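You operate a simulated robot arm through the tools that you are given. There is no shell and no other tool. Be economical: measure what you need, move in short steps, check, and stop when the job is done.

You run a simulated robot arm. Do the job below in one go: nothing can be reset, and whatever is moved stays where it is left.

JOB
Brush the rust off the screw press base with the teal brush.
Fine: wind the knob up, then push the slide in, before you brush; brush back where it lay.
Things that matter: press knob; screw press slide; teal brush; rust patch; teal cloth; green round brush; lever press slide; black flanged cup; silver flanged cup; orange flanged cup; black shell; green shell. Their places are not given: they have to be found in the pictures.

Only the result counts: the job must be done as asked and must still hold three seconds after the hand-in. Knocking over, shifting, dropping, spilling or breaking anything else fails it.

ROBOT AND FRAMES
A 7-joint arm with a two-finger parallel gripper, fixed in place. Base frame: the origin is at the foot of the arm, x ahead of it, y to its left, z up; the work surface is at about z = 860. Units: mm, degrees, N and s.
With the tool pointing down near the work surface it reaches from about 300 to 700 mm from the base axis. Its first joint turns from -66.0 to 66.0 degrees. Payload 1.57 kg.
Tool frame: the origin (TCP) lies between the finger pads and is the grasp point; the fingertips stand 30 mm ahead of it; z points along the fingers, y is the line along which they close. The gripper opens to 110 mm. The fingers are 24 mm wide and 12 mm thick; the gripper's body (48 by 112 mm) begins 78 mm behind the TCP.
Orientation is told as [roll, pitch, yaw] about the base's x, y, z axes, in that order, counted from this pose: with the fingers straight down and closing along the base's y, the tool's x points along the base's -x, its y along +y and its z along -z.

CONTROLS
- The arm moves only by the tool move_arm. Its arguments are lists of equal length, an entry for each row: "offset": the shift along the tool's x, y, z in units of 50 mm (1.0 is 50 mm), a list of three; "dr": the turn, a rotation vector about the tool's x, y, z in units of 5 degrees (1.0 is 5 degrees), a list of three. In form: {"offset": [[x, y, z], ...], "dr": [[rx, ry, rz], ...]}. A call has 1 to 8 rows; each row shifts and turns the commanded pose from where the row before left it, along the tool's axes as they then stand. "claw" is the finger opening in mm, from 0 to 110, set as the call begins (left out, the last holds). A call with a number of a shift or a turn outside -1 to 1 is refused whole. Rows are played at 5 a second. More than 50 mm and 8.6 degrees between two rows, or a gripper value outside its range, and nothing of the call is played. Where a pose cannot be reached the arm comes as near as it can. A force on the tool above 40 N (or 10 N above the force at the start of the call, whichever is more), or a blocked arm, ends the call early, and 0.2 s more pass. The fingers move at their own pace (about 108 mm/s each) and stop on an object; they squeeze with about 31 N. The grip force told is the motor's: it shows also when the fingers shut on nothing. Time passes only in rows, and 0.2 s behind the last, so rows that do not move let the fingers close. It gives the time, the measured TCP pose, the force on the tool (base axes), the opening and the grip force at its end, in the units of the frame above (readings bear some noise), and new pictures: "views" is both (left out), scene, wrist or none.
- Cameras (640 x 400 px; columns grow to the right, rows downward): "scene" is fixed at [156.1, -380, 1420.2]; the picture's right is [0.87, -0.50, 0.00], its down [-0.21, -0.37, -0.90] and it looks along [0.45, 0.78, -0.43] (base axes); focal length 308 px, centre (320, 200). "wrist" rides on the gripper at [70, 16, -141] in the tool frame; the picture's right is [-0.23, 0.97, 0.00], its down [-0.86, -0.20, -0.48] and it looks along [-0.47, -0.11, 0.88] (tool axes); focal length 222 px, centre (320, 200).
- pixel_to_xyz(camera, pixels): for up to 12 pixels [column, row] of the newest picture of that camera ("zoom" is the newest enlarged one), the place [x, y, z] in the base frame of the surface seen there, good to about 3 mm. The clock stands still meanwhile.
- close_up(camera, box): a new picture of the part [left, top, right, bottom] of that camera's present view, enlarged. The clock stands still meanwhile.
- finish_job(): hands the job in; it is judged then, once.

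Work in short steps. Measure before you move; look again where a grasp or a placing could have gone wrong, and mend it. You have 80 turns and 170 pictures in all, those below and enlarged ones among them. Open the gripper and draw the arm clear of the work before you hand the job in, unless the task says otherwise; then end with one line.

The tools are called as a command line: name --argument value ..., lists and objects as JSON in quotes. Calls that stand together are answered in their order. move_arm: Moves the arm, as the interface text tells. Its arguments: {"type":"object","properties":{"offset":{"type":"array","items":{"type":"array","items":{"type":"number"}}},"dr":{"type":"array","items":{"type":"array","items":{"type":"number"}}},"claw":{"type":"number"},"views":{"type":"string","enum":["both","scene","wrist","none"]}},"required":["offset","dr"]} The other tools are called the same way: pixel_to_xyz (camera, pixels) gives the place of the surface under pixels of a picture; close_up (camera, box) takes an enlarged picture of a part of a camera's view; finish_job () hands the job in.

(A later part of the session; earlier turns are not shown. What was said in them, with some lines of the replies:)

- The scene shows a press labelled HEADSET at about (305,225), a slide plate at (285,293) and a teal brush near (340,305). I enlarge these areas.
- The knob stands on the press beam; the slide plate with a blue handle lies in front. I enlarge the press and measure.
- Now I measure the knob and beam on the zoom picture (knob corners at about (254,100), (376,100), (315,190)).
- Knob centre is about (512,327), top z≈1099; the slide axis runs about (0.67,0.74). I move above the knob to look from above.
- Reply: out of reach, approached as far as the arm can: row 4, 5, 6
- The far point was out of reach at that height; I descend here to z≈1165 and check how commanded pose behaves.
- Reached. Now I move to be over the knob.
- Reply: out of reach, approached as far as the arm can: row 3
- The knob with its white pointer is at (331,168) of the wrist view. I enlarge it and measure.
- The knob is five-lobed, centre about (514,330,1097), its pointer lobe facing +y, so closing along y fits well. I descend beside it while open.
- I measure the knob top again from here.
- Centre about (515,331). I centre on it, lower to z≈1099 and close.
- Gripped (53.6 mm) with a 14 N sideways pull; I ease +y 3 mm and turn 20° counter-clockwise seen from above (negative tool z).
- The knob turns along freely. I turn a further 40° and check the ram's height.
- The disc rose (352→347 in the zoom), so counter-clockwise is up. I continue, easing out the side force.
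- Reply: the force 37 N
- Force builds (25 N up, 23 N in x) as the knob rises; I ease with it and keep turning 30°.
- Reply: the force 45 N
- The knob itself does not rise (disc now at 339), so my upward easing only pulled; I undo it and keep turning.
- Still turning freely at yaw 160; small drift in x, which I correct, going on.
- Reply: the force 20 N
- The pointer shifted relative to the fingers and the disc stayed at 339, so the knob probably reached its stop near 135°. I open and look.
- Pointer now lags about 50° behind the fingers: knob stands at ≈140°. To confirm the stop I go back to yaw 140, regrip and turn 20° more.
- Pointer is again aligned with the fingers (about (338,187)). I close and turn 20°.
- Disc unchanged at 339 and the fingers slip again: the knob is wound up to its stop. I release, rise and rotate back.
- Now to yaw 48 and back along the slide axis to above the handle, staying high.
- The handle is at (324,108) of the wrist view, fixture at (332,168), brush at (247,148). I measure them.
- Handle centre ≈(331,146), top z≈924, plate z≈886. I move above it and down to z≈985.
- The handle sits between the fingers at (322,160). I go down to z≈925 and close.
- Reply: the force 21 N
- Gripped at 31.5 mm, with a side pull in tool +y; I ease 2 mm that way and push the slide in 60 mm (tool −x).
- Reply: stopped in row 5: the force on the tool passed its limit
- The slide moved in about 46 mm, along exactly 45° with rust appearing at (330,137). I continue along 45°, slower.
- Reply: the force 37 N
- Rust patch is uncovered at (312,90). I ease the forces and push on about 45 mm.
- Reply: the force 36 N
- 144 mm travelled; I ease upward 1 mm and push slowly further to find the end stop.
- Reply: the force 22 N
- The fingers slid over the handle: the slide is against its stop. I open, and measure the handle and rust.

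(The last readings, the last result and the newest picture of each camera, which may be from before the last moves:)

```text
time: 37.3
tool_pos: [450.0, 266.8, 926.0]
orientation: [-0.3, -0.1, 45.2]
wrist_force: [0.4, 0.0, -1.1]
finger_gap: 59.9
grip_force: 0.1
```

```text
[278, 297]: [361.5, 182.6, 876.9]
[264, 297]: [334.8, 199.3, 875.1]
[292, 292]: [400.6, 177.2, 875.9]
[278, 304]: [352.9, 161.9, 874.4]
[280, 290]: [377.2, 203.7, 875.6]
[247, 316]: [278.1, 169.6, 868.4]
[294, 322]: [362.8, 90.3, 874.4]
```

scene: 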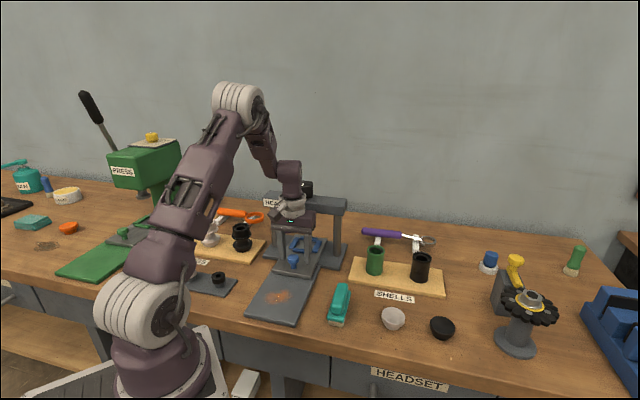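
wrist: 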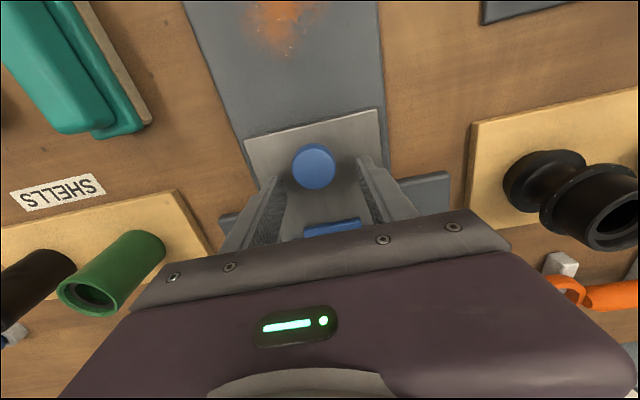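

Handle is at (433,253) with the fixture under the ram. To be sure it is fully home I draw the open fingers back, close them behind the handle and push gently.

move_arm --offset '[[0.52, -0.01, 0], [0.52, 0, 0], [0, 0, 0]]' --dr '[[0, 0, 0], [0, 0, 0], [0, 0, 0]]' --views "none"

move_arm --offset '[[0, 0, 0], [0, 0, 0], [0, 0, 0]]' --dr '[[0, 0, 0], [0, 0, 0], [0, 0, 0]]' --claw 0 --views "none"

move_arm --offset '[[-0.1, 0, 0], [-0.08, 0, 0], [-0.06, 0, 0], [-0.06, 0, 0], [-0.06, 0, 0], [-0.06, 0, 0]]' --dr '[[0, 0, 0], [0, 0, 0], [0, 0, 0], [0, 0, 0], [0, 0, 0], [0, 0, 0]]' --views "wrist"

```text
time: 38.1
tool_pos: [413.8, 231.3, 928.0]
orientation: [-0.2, 0.1, 45.3]
wrist_force: [0.6, -0.4, -0.1]
finger_gap: 60.2
grip_force: 0.0
```

```text
time: 38.9
tool_pos: [413.8, 231.3, 926.4]
orientation: [-0.1, 0.1, 45.2]
wrist_force: [-0.1, 0.5, 0.2]
finger_gap: 0.0
grip_force: 21.7
```

```text
time: 39.8
tool_pos: [418.4, 234.6, 925.2]
orientation: [-0.2, 1.0, 45.2]
wrist_force: [-6.0, -5.1, 2.7]
finger_gap: 0.0
grip_force: 21.6
stopped in row 4: the force on the tool passed its limit (the readings are from after the stop); the commanded pose is now the measured one
```

wrist: 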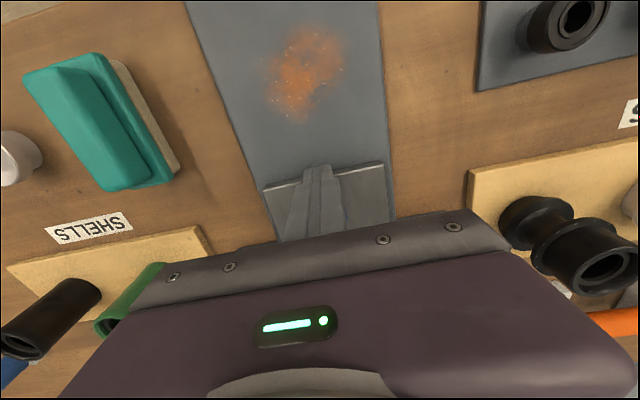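

The push is blocked at once: the slide is home. Now I rise and move to above the teal brush (centre ≈(473,72), axis ≈53°).

move_arm --offset '[[0.1, 0, 0], [0, 0, -1], [0, 0, -1], [0.5, -0.8, 0], [0.5, -0.8, 0], [0.45, -0.8, 0], [0, -0.68, 0], [0, 0, 0]]' --dr '[[0, 0, 0], [0, 0, 0], [0, 0, 0], [0, 0, 0], [0, 0, 0], [0, 0, -0.8], [0, 0, -0.76], [0, 0, 0]]' --claw 80

```text
time: 41.6
tool_pos: [476.0, 73.2, 1026.6]
orientation: [-0.1, 1.0, 53.0]
wrist_force: [-0.7, -0.2, -0.9]
finger_gap: 80.0
grip_force: 0.1
```

scene: 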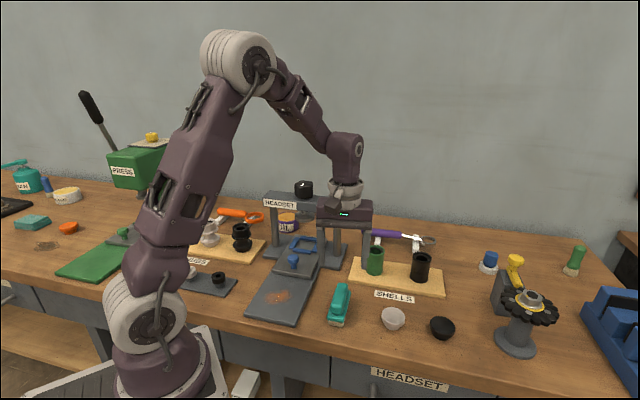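
wrist: 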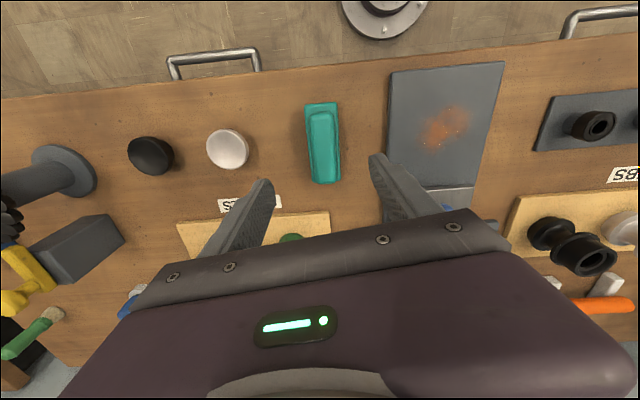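

A slight 1° pitch remains, to be corrected. I measure the brush at (323,143) precisely, along with the rust.

close_up --camera "wrist" --box '[270, 80, 390, 200]'

pixel_to_xyz --camera "wrist" --pixels '[[305, 106], [338, 104], [313, 184], [341, 180], [312, 118], [333, 117], [317, 174], [334, 172], [321, 115], [326, 177], [323, 145], [444, 128]]'

```text
3.33 times, centred on (330, 140) of wrist
```

zoom: 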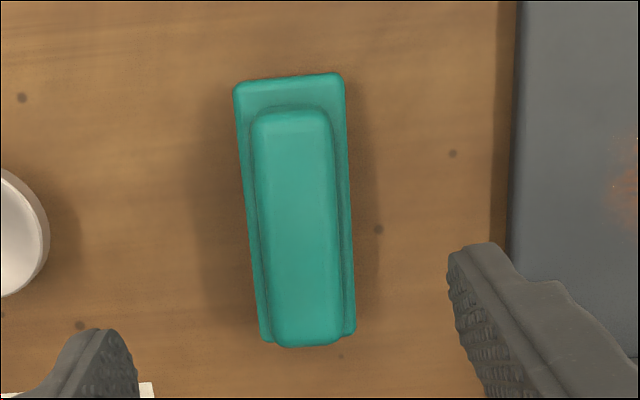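

```text
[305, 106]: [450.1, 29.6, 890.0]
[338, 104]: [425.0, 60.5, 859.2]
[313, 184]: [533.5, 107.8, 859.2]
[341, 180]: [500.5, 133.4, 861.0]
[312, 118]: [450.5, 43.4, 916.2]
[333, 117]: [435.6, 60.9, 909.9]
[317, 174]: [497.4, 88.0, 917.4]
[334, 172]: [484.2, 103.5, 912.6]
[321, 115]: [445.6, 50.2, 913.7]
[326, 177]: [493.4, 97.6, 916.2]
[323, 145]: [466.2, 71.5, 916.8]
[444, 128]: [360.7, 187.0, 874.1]
```

I refine the brush axis with points on the enlarged picture.

pixel_to_xyz --camera "zoom" --pixels '[[262, 140], [282, 320], [318, 135], [330, 320], [290, 130], [306, 320], [243, 100], [264, 325], [337, 95], [350, 320], [290, 225]]'

```text
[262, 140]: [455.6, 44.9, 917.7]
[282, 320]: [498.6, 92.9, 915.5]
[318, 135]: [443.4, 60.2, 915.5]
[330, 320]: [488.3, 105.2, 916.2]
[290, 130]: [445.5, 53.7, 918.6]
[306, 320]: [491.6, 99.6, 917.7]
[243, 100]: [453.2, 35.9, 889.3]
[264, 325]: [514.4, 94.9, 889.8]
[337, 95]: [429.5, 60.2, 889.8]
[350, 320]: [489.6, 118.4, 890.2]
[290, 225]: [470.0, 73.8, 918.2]
```

Axis is 45°, centre about (471,76), ridge top z≈918, flange z≈890. I align to yaw 45, centre and descend to z≈955.

move_arm --offset '[[0, 0, 0], [0, 0, 0], [0.03, 0.11, 0], [0, 0, 0.7], [0, 0, 0.7], [0, 0, 0]]' --dr '[[0, -0.2, 0], [0, 0, 0.8], [0, 0, 0.8], [0, 0, 0], [0, 0, 0], [0, 0, 0]]' --views "wrist"

```text
time: 43.0
tool_pos: [472.2, 79.8, 956.8]
orientation: [-0.1, -0.1, 44.9]
wrist_force: [-0.1, 0.5, -0.7]
finger_gap: 80.0
grip_force: 0.1
```

wrist: 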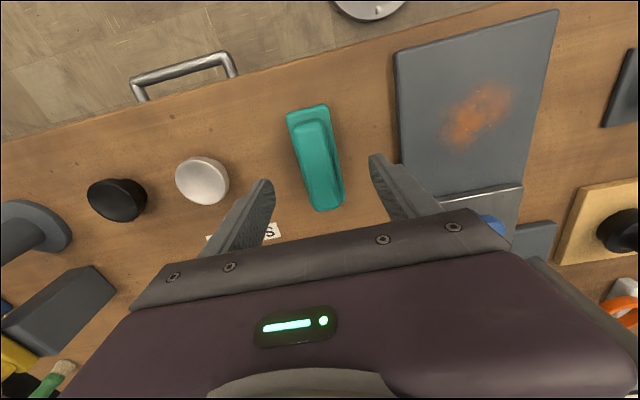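

I recheck the brush's place from this nearer view.

pixel_to_xyz --camera "wrist" --pixels '[[297, 125], [323, 122], [313, 200], [339, 195], [311, 125], [326, 195], [317, 160], [290, 115], [327, 110], [342, 203]]'

```text
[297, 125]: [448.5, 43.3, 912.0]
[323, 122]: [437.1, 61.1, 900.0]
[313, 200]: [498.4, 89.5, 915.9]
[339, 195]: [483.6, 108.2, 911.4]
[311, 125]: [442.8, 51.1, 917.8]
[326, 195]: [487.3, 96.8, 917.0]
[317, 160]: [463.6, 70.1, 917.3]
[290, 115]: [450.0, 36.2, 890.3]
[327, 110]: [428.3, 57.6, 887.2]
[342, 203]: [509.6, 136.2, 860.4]
```

Lateral alignment is within 1 mm; I shift 4 mm along the axis, lower to z≈924 and close.

move_arm --offset '[[0.08, 0.01, 0.3], [0, 0, 0.35], [0, 0, 0]]' --dr '[[0, 0, 0], [0, 0, 0], [0, 0, 0]]' --views "none"

move_arm --offset '[[0, 0, 0], [0, 0, 0], [0, 0, 0]]' --dr '[[0, 0, 0], [0, 0, 0], [0, 0, 0]]' --claw 5

```text
time: 43.8
tool_pos: [467.9, 75.8, 925.2]
orientation: [0.0, -0.1, 44.9]
wrist_force: [0.2, 0.3, -0.7]
finger_gap: 80.0
grip_force: 0.0
```

```text
time: 44.6
tool_pos: [469.4, 75.7, 924.9]
orientation: [0.0, 0.0, 44.9]
wrist_force: [-0.4, 0.2, 0.6]
finger_gap: 27.2
grip_force: 30.3
```

scene: 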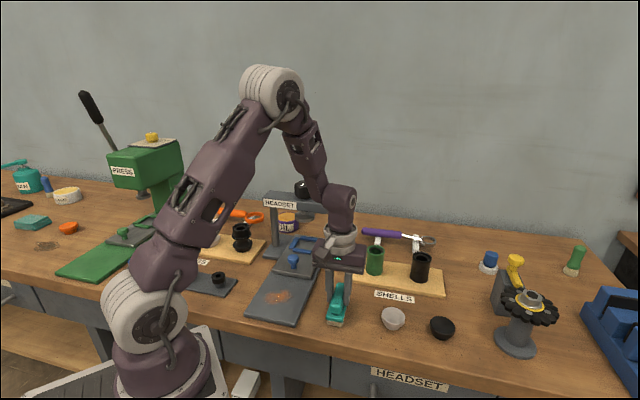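
wrist: 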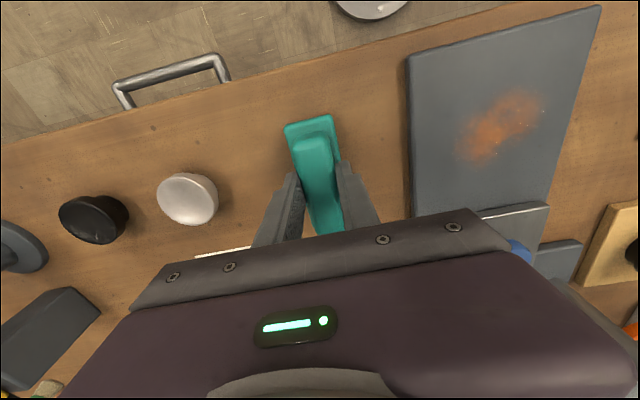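

Gripped at 27 mm with no side force. I measure the rust's extent, then lift.

pixel_to_xyz --camera "wrist" --pixels '[[458, 150], [542, 110], [475, 162], [520, 90], [500, 125], [414, 215], [410, 58], [598, 10], [548, 204]]'

move_arm --offset '[[0, 0, -0.5], [0, 0, -0.5], [0, 0, -0.2], [0, 0, 0]]' --dr '[[0, 0, 0], [0, 0, 0], [0, 0, 0], [0, 0, 0]]' --views "scene"

```text
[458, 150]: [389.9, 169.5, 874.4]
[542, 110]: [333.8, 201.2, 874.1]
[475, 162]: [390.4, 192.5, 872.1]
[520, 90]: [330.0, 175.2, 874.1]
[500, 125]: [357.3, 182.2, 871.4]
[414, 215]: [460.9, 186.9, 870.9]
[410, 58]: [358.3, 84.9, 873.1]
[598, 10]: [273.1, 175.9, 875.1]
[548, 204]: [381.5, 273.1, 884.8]
```

```text
time: 45.6
tool_pos: [469.0, 76.8, 985.5]
orientation: [0.0, 0.0, 44.9]
wrist_force: [-1.0, 0.2, 0.5]
finger_gap: 27.4
grip_force: 31.5
```

scene: 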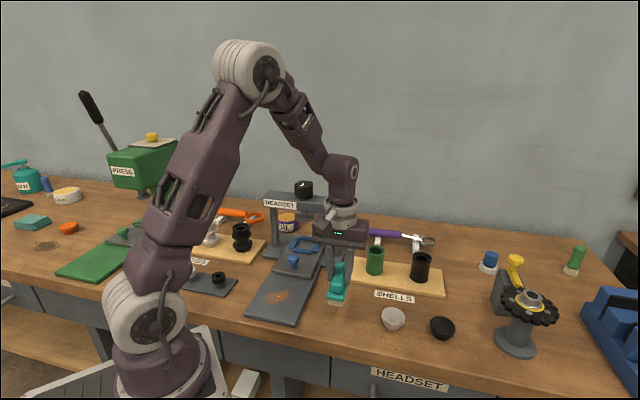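

Rust spans about 62 mm across the plate and 55 mm along it, centre (361,184). I carry the brush over it and lower to z≈948.

move_arm --offset '[[0, 0.76, 0], [0, 0.76, 0], [0, 0.76, 0], [0, 0.76, 0], [0, 0, 0.4], [0, 0, 0.34], [0, 0, 0]]' --dr '[[0, 0, 0], [0, 0, 0], [0, 0, 0], [0, 0, 0], [0, 0, 0], [0, 0, 0], [0, 0, 0]]'

```text
time: 47.2
tool_pos: [362.1, 183.4, 946.2]
orientation: [0.1, -0.1, 44.9]
wrist_force: [-0.8, -0.7, -1.0]
finger_gap: 27.3
grip_force: 31.3
```

scene: 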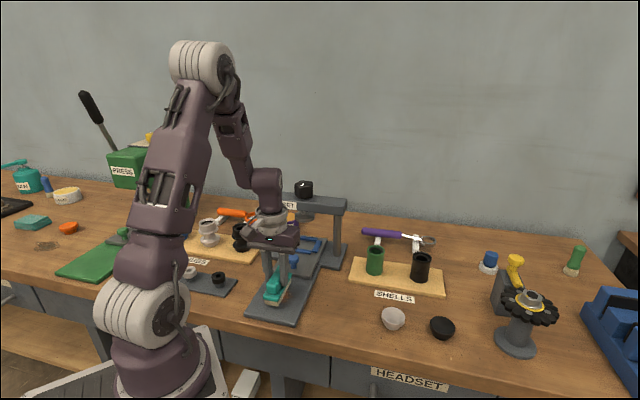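
wrist: 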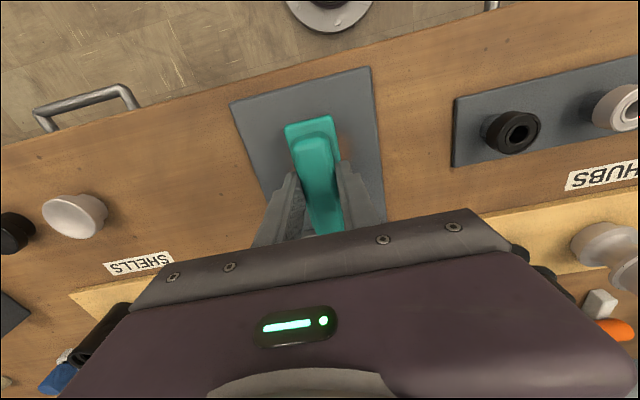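

Now I lower in small steps to find contact (expected z≈940).

move_arm --offset '[[0, 0, 0.06], [0, 0, 0.04], [0, 0, 0.03], [0, 0, 0]]' --dr '[[0, 0, 0], [0, 0, 0], [0, 0, 0], [0, 0, 0]]' --views "none"

```text
time: 48.2
tool_pos: [360.4, 183.1, 941.5]
orientation: [0.1, -0.1, 44.8]
wrist_force: [-0.5, -1.2, -0.4]
finger_gap: 27.1
grip_force: 30.9
```

No contact yet; I lower 2.5 mm more.

move_arm --offset '[[0, 0, 0.03], [0, 0, 0.02], [0, 0, 0]]' --dr '[[0, 0, 0], [0, 0, 0], [0, 0, 0]]' --views "none"

```text
time: 49.0
tool_pos: [360.9, 183.4, 939.4]
orientation: [0.0, -0.2, 44.9]
wrist_force: [-1.4, -3.1, 19.5]
finger_gap: 27.1
grip_force: 31.5
```

Contact with 19.5 N; I ease off 0.5 mm and stroke across the plate.

move_arm --offset '[[0, 0, -0.01], [0, 0.3, 0], [0, 0.3, 0], [0, -0.3, 0], [0, -0.3, 0], [0, -0.3, 0], [0, -0.3, 0], [0, 0, 0]]' --dr '[[0, 0, 0], [0, 0, 0], [0, 0, 0], [0, 0, 0], [0, 0, 0], [0, 0, 0], [0, 0, 0], [0, 0, 0]]'

```text
time: 50.8
tool_pos: [381.6, 162.1, 939.8]
orientation: [0.0, -0.1, 44.9]
wrist_force: [-0.2, -0.1, -0.4]
finger_gap: 27.1
grip_force: 31.1
```

scene: 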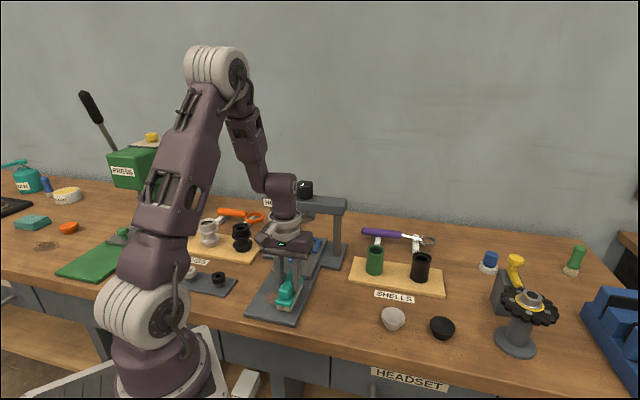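
wrist: 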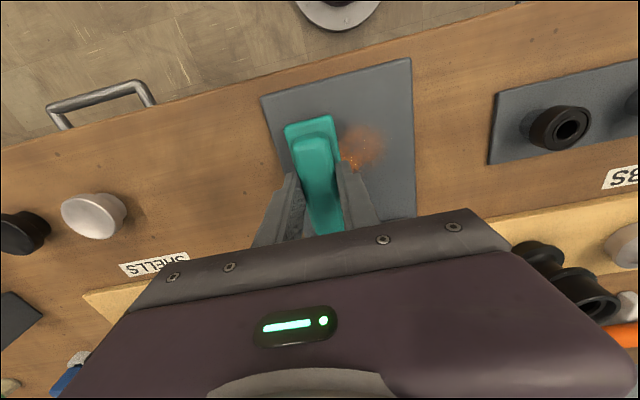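

The rust is fading at (365,148), but contact is now light (0 N). I press 0.7 mm more and stroke again.

move_arm --offset '[[0, 0, 0.014], [0, 0.3, 0], [0, 0.3, 0], [0, 0.3, 0], [0, 0.3, 0], [0, -0.3, 0], [0, -0.3, 0], [0, 0, 0]]' --dr '[[0, 0, 0], [0, 0, 0], [0, 0, 0], [0, 0, 0], [0, 0, 0], [0, 0, 0], [0, 0, 0], [0, 0, 0]]' --views "none"

move_arm --offset '[[0, -0.3, 0], [0, -0.3, 0], [0, 0.3, 0], [0, 0.3, 0], [0, 0.3, 0], [0, 0.3, 0], [0, 0.1, 0], [0, 0, 0]]' --dr '[[0, 0, 0], [0, 0, 0], [0, 0, 0], [0, 0, 0], [0, 0, 0], [0, 0, 0], [0, 0, 0], [0, 0, 0]]'

```text
time: 52.6
tool_pos: [360.3, 183.4, 938.4]
orientation: [0.0, -0.3, 45.0]
wrist_force: [-7.8, 8.3, 29.4]
finger_gap: 27.0
grip_force: 31.5
```

```text
time: 54.4
tool_pos: [335.8, 206.2, 937.5]
orientation: [-0.1, 0.0, 45.0]
wrist_force: [0.7, -2.7, 10.3]
finger_gap: 27.1
grip_force: 31.2
```

scene: 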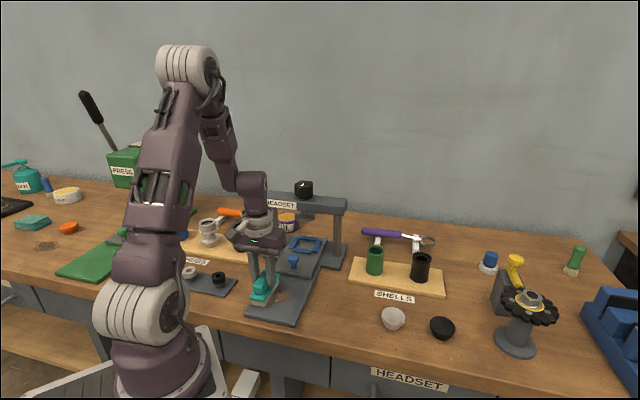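
wrist: 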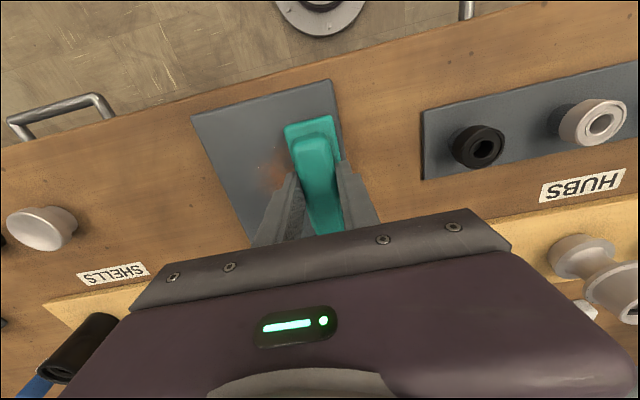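

Most of the patch fades; remaining traces near (268,170). More strokes at the same pressure.

move_arm --offset '[[0, -0.34, 0], [0, -0.34, 0], [0, -0.34, 0], [0, -0.34, 0], [0, 0.34, 0], [0, 0.34, 0], [0, 0.34, 0], [0, 0.34, 0]]' --dr '[[0, 0, 0], [0, 0, 0], [0, 0, 0], [0, 0, 0], [0, 0, 0], [0, 0, 0], [0, 0, 0], [0, 0, 0]]' --views "none"

move_arm --offset '[[0, -0.34, 0], [0, -0.34, 0], [0, -0.34, 0], [0, -0.34, 0], [0, 0.34, 0], [0, 0.34, 0], [0, 0.34, 0], [0, 0.34, 0]]' --dr '[[0, 0, 0], [0, 0, 0], [0, 0, 0], [0, 0, 0], [0, 0, 0], [0, 0, 0], [0, 0, 0], [0, 0, 0]]' --views "wrist"

close_up --camera "wrist" --box '[180, 70, 360, 240]'

```text
time: 56.2
tool_pos: [336.3, 207.8, 939.2]
orientation: [0.0, -0.1, 44.9]
wrist_force: [-0.1, 0.1, -0.7]
finger_gap: 27.2
grip_force: 31.0
```

```text
time: 58.0
tool_pos: [335.8, 206.9, 938.7]
orientation: [0.0, -0.1, 44.9]
wrist_force: [-0.5, -0.7, -0.6]
finger_gap: 27.0
grip_force: 30.7
```

wrist: 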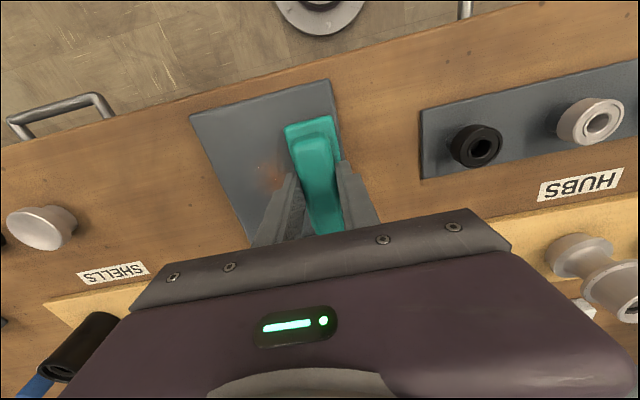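

```text
2.35 times, centred on (270, 155) of wrist
```

zoom: 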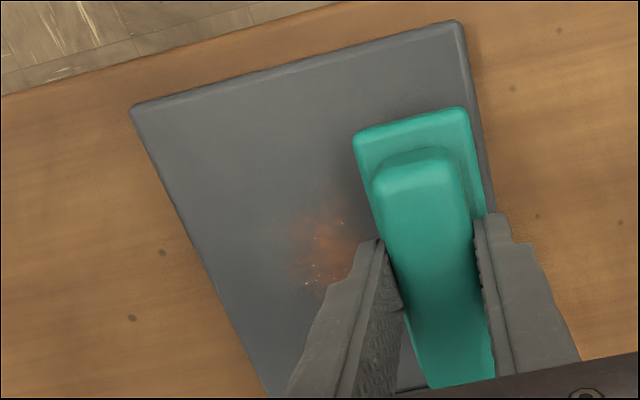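

The contact was lost (force ≈0), traces remain at (325,245) of the zoom. I press 1 mm deeper and stroke.

move_arm --offset '[[0, -0.34, 0.02], [0, -0.34, 0], [0, -0.34, 0], [0, -0.34, 0], [0, 0.34, 0], [0, 0.34, 0], [0, 0.34, 0], [0, 0.34, 0]]' --dr '[[0, 0, 0], [0, 0, 0], [0, 0, 0], [0, 0, 0], [0, 0, 0], [0, 0, 0], [0, 0, 0], [0, 0, 0]]' --views "none"

move_arm --offset '[[0, -0.34, 0], [0, -0.34, 0], [0, -0.34, 0], [0, -0.34, 0], [0, 0.34, 0], [0, 0.34, 0], [0, 0.34, 0], [0, 0.34, 0]]' --dr '[[0, 0, 0], [0, 0, 0], [0, 0, 0], [0, 0, 0], [0, 0, 0], [0, 0, 0], [0, 0, 0], [0, 0, 0]]' --views "wrist"

close_up --camera "wrist" --box '[180, 70, 360, 240]'

```text
time: 59.8
tool_pos: [335.6, 208.4, 937.7]
orientation: [0.0, -0.1, 44.9]
wrist_force: [4.9, -5.2, 18.4]
finger_gap: 27.0
grip_force: 31.0
```

```text
time: 61.6
tool_pos: [336.2, 207.6, 936.4]
orientation: [-0.1, 0.0, 44.9]
wrist_force: [-0.2, -0.2, -0.6]
finger_gap: 26.9
grip_force: 31.0
```

wrist: 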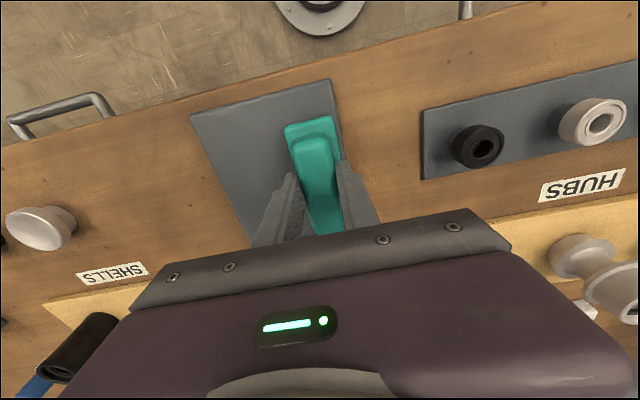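

```text
2.35 times, centred on (270, 155) of wrist
```

zoom: 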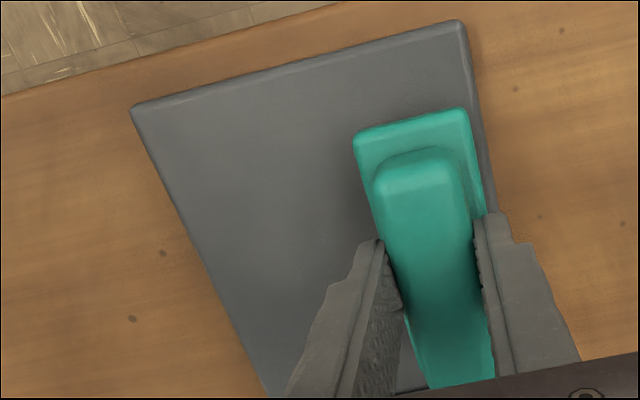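

The rust looks gone. I lift and check the place beneath the brush.

move_arm --offset '[[0, 0, -0.5], [0, 0, -0.5], [0, -0.6, 0], [0, -0.6, 0], [0, -0.6, 0], [0, 0, 0]]' --dr '[[0, 0, 0], [0, 0, 0], [0, 0, 0], [0, 0, 0], [0, 0, 0], [0, 0, 0]]' --views "wrist"

close_up --camera "scene" --box '[230, 170, 390, 340]'

```text
time: 63.0
tool_pos: [398.9, 145.8, 986.2]
orientation: [0.0, -0.2, 44.9]
wrist_force: [0.1, 0.1, -1.5]
finger_gap: 27.2
grip_force: 30.8
```

wrist: 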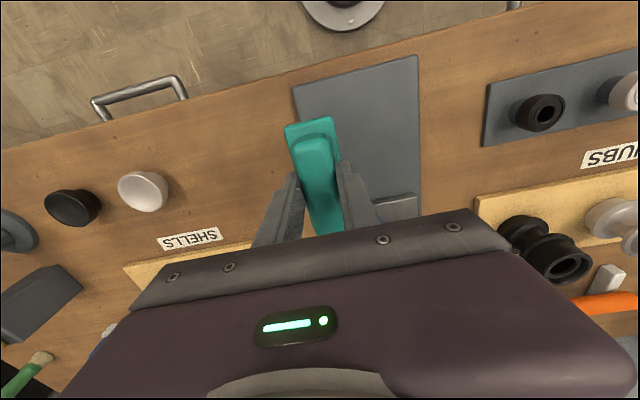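

```text
2.35 times, centred on (310, 255) of scene
```

zoom: 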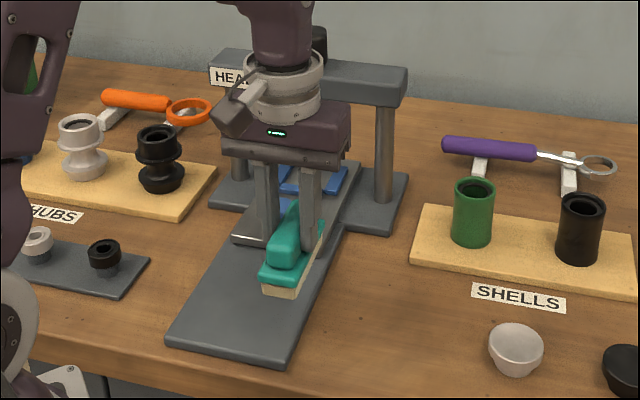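

The base is clean. I carry the brush back over its place (468.7,75.8) and lower to z≈935.

move_arm --offset '[[0, -0.66, 0], [0, -0.66, 0], [0, -0.66, 0], [0, 0, 0.5], [0, 0, 0.5], [0, 0, 0]]' --dr '[[0, 0, 0], [0, 0, 0], [0, 0, 0], [0, 0, 0], [0, 0, 0], [0, 0, 0]]' --views "none"

```text
time: 64.4
tool_pos: [468.3, 74.3, 934.9]
orientation: [0.0, -0.1, 44.8]
wrist_force: [0.3, 0.0, -0.4]
finger_gap: 27.2
grip_force: 31.3
```

Now slow lowering to contact (expected around z≈922).

move_arm --offset '[[0, 0.01, 0.1], [0, 0, 0.06], [0, 0, 0.04], [0, 0, 0.02], [0, 0, 0]]' --dr '[[0, 0, 0], [0, 0, 0], [0, 0, 0], [0, 0, 0], [0, 0, 0]]' --views "wrist"

```text
time: 65.6
tool_pos: [468.9, 73.9, 925.7]
orientation: [0.0, -0.1, 44.9]
wrist_force: [0.7, -0.1, -2.0]
finger_gap: 27.1
grip_force: 30.8
```

wrist: 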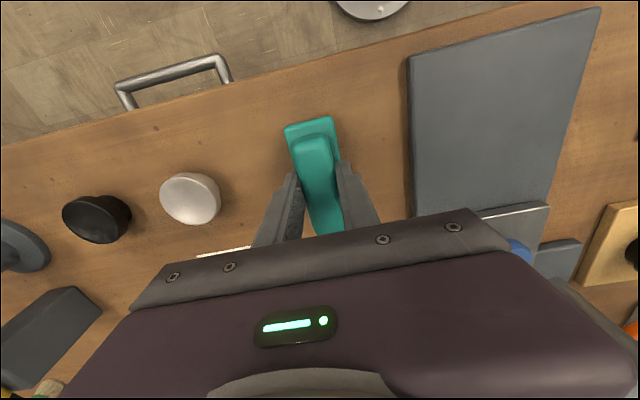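

Matches the original picture to a few pixels. I lower on in 1–1.5 mm steps.

move_arm --offset '[[0, 0.01, 0.03], [0, 0, 0.02], [0, 0, 0]]' --dr '[[0, 0, 0], [0, 0, 0], [0, 0, 0]]' --views "none"

move_arm --offset '[[0, 0, 0.02], [0, 0, 0]]' --dr '[[0, 0, 0], [0, 0, 0]]' --views "wrist"

```text
time: 66.4
tool_pos: [468.1, 74.7, 923.8]
orientation: [0.1, -0.1, 44.9]
wrist_force: [0.0, -0.3, -0.8]
finger_gap: 26.8
grip_force: 31.2
```

```text
time: 67.0
tool_pos: [467.8, 74.3, 923.6]
orientation: [-0.1, -0.2, 45.0]
wrist_force: [-2.0, 0.5, 17.0]
finger_gap: 26.9
grip_force: 30.6
```

wrist: 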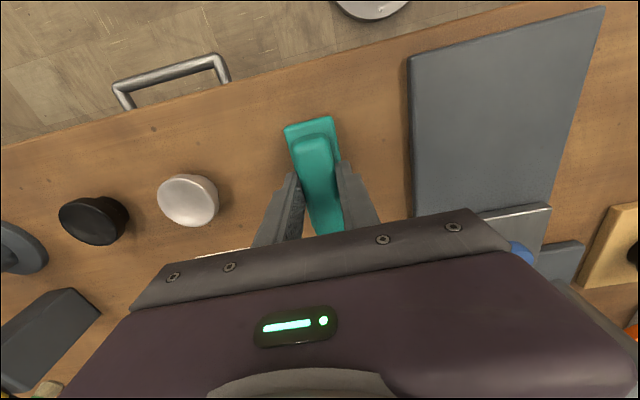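

Contact: 17 N on the bench. I ease 0.3 mm and open the fingers.

move_arm --offset '[[0, 0, -0.006], [0, 0, 0], [0, 0, 0]]' --dr '[[0, 0, 0], [0, 0, 0], [0, 0, 0]]' --claw 70 --views "none"

move_arm --offset '[[0, 0, -0.6], [0, 0, -0.7], [0, 0, -0.8], [0, 0, -0.8], [0.6, 0, 0], [0, 0, 0]]' --dr '[[0, 0, 0], [0, 0, 0], [0, 0, 0], [0, 0, 0], [0, 0, 0], [0, 0, 0]]'

close_up --camera "scene" --box '[230, 170, 390, 340]'

```text
time: 67.8
tool_pos: [468.1, 74.7, 923.2]
orientation: [0.1, -0.1, 44.9]
wrist_force: [0.3, 0.2, -0.3]
finger_gap: 70.2
grip_force: 0.1
```

```text
time: 69.2
tool_pos: [448.0, 53.1, 1069.3]
orientation: [-0.1, -0.1, 44.8]
wrist_force: [0.2, -0.4, -0.2]
finger_gap: 69.8
grip_force: 0.1
```

scene: 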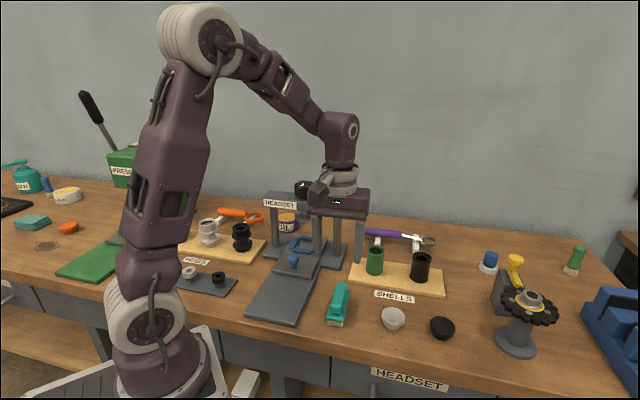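
wrist: 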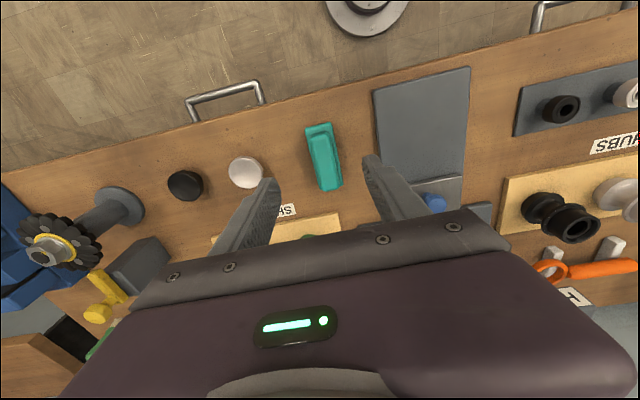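

```text
2.35 times, centred on (310, 255) of scene
```

zoom: 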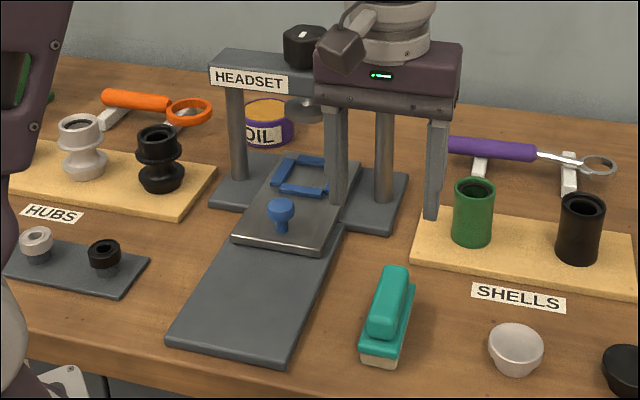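

The brush lies where it was (same pixels within 1–2), the base is clean, the slide is home, the ram is up and the arm is clear. Handing in.

finish_job

```text
The job is handed in.
```

I wound the press knob up to its stop and pushed the slide in against its stop. I then brushed the rust off the screw press base and put the teal brush back where it lay. The last pictures show the base clean, the gripper open and the arm drawn clear.
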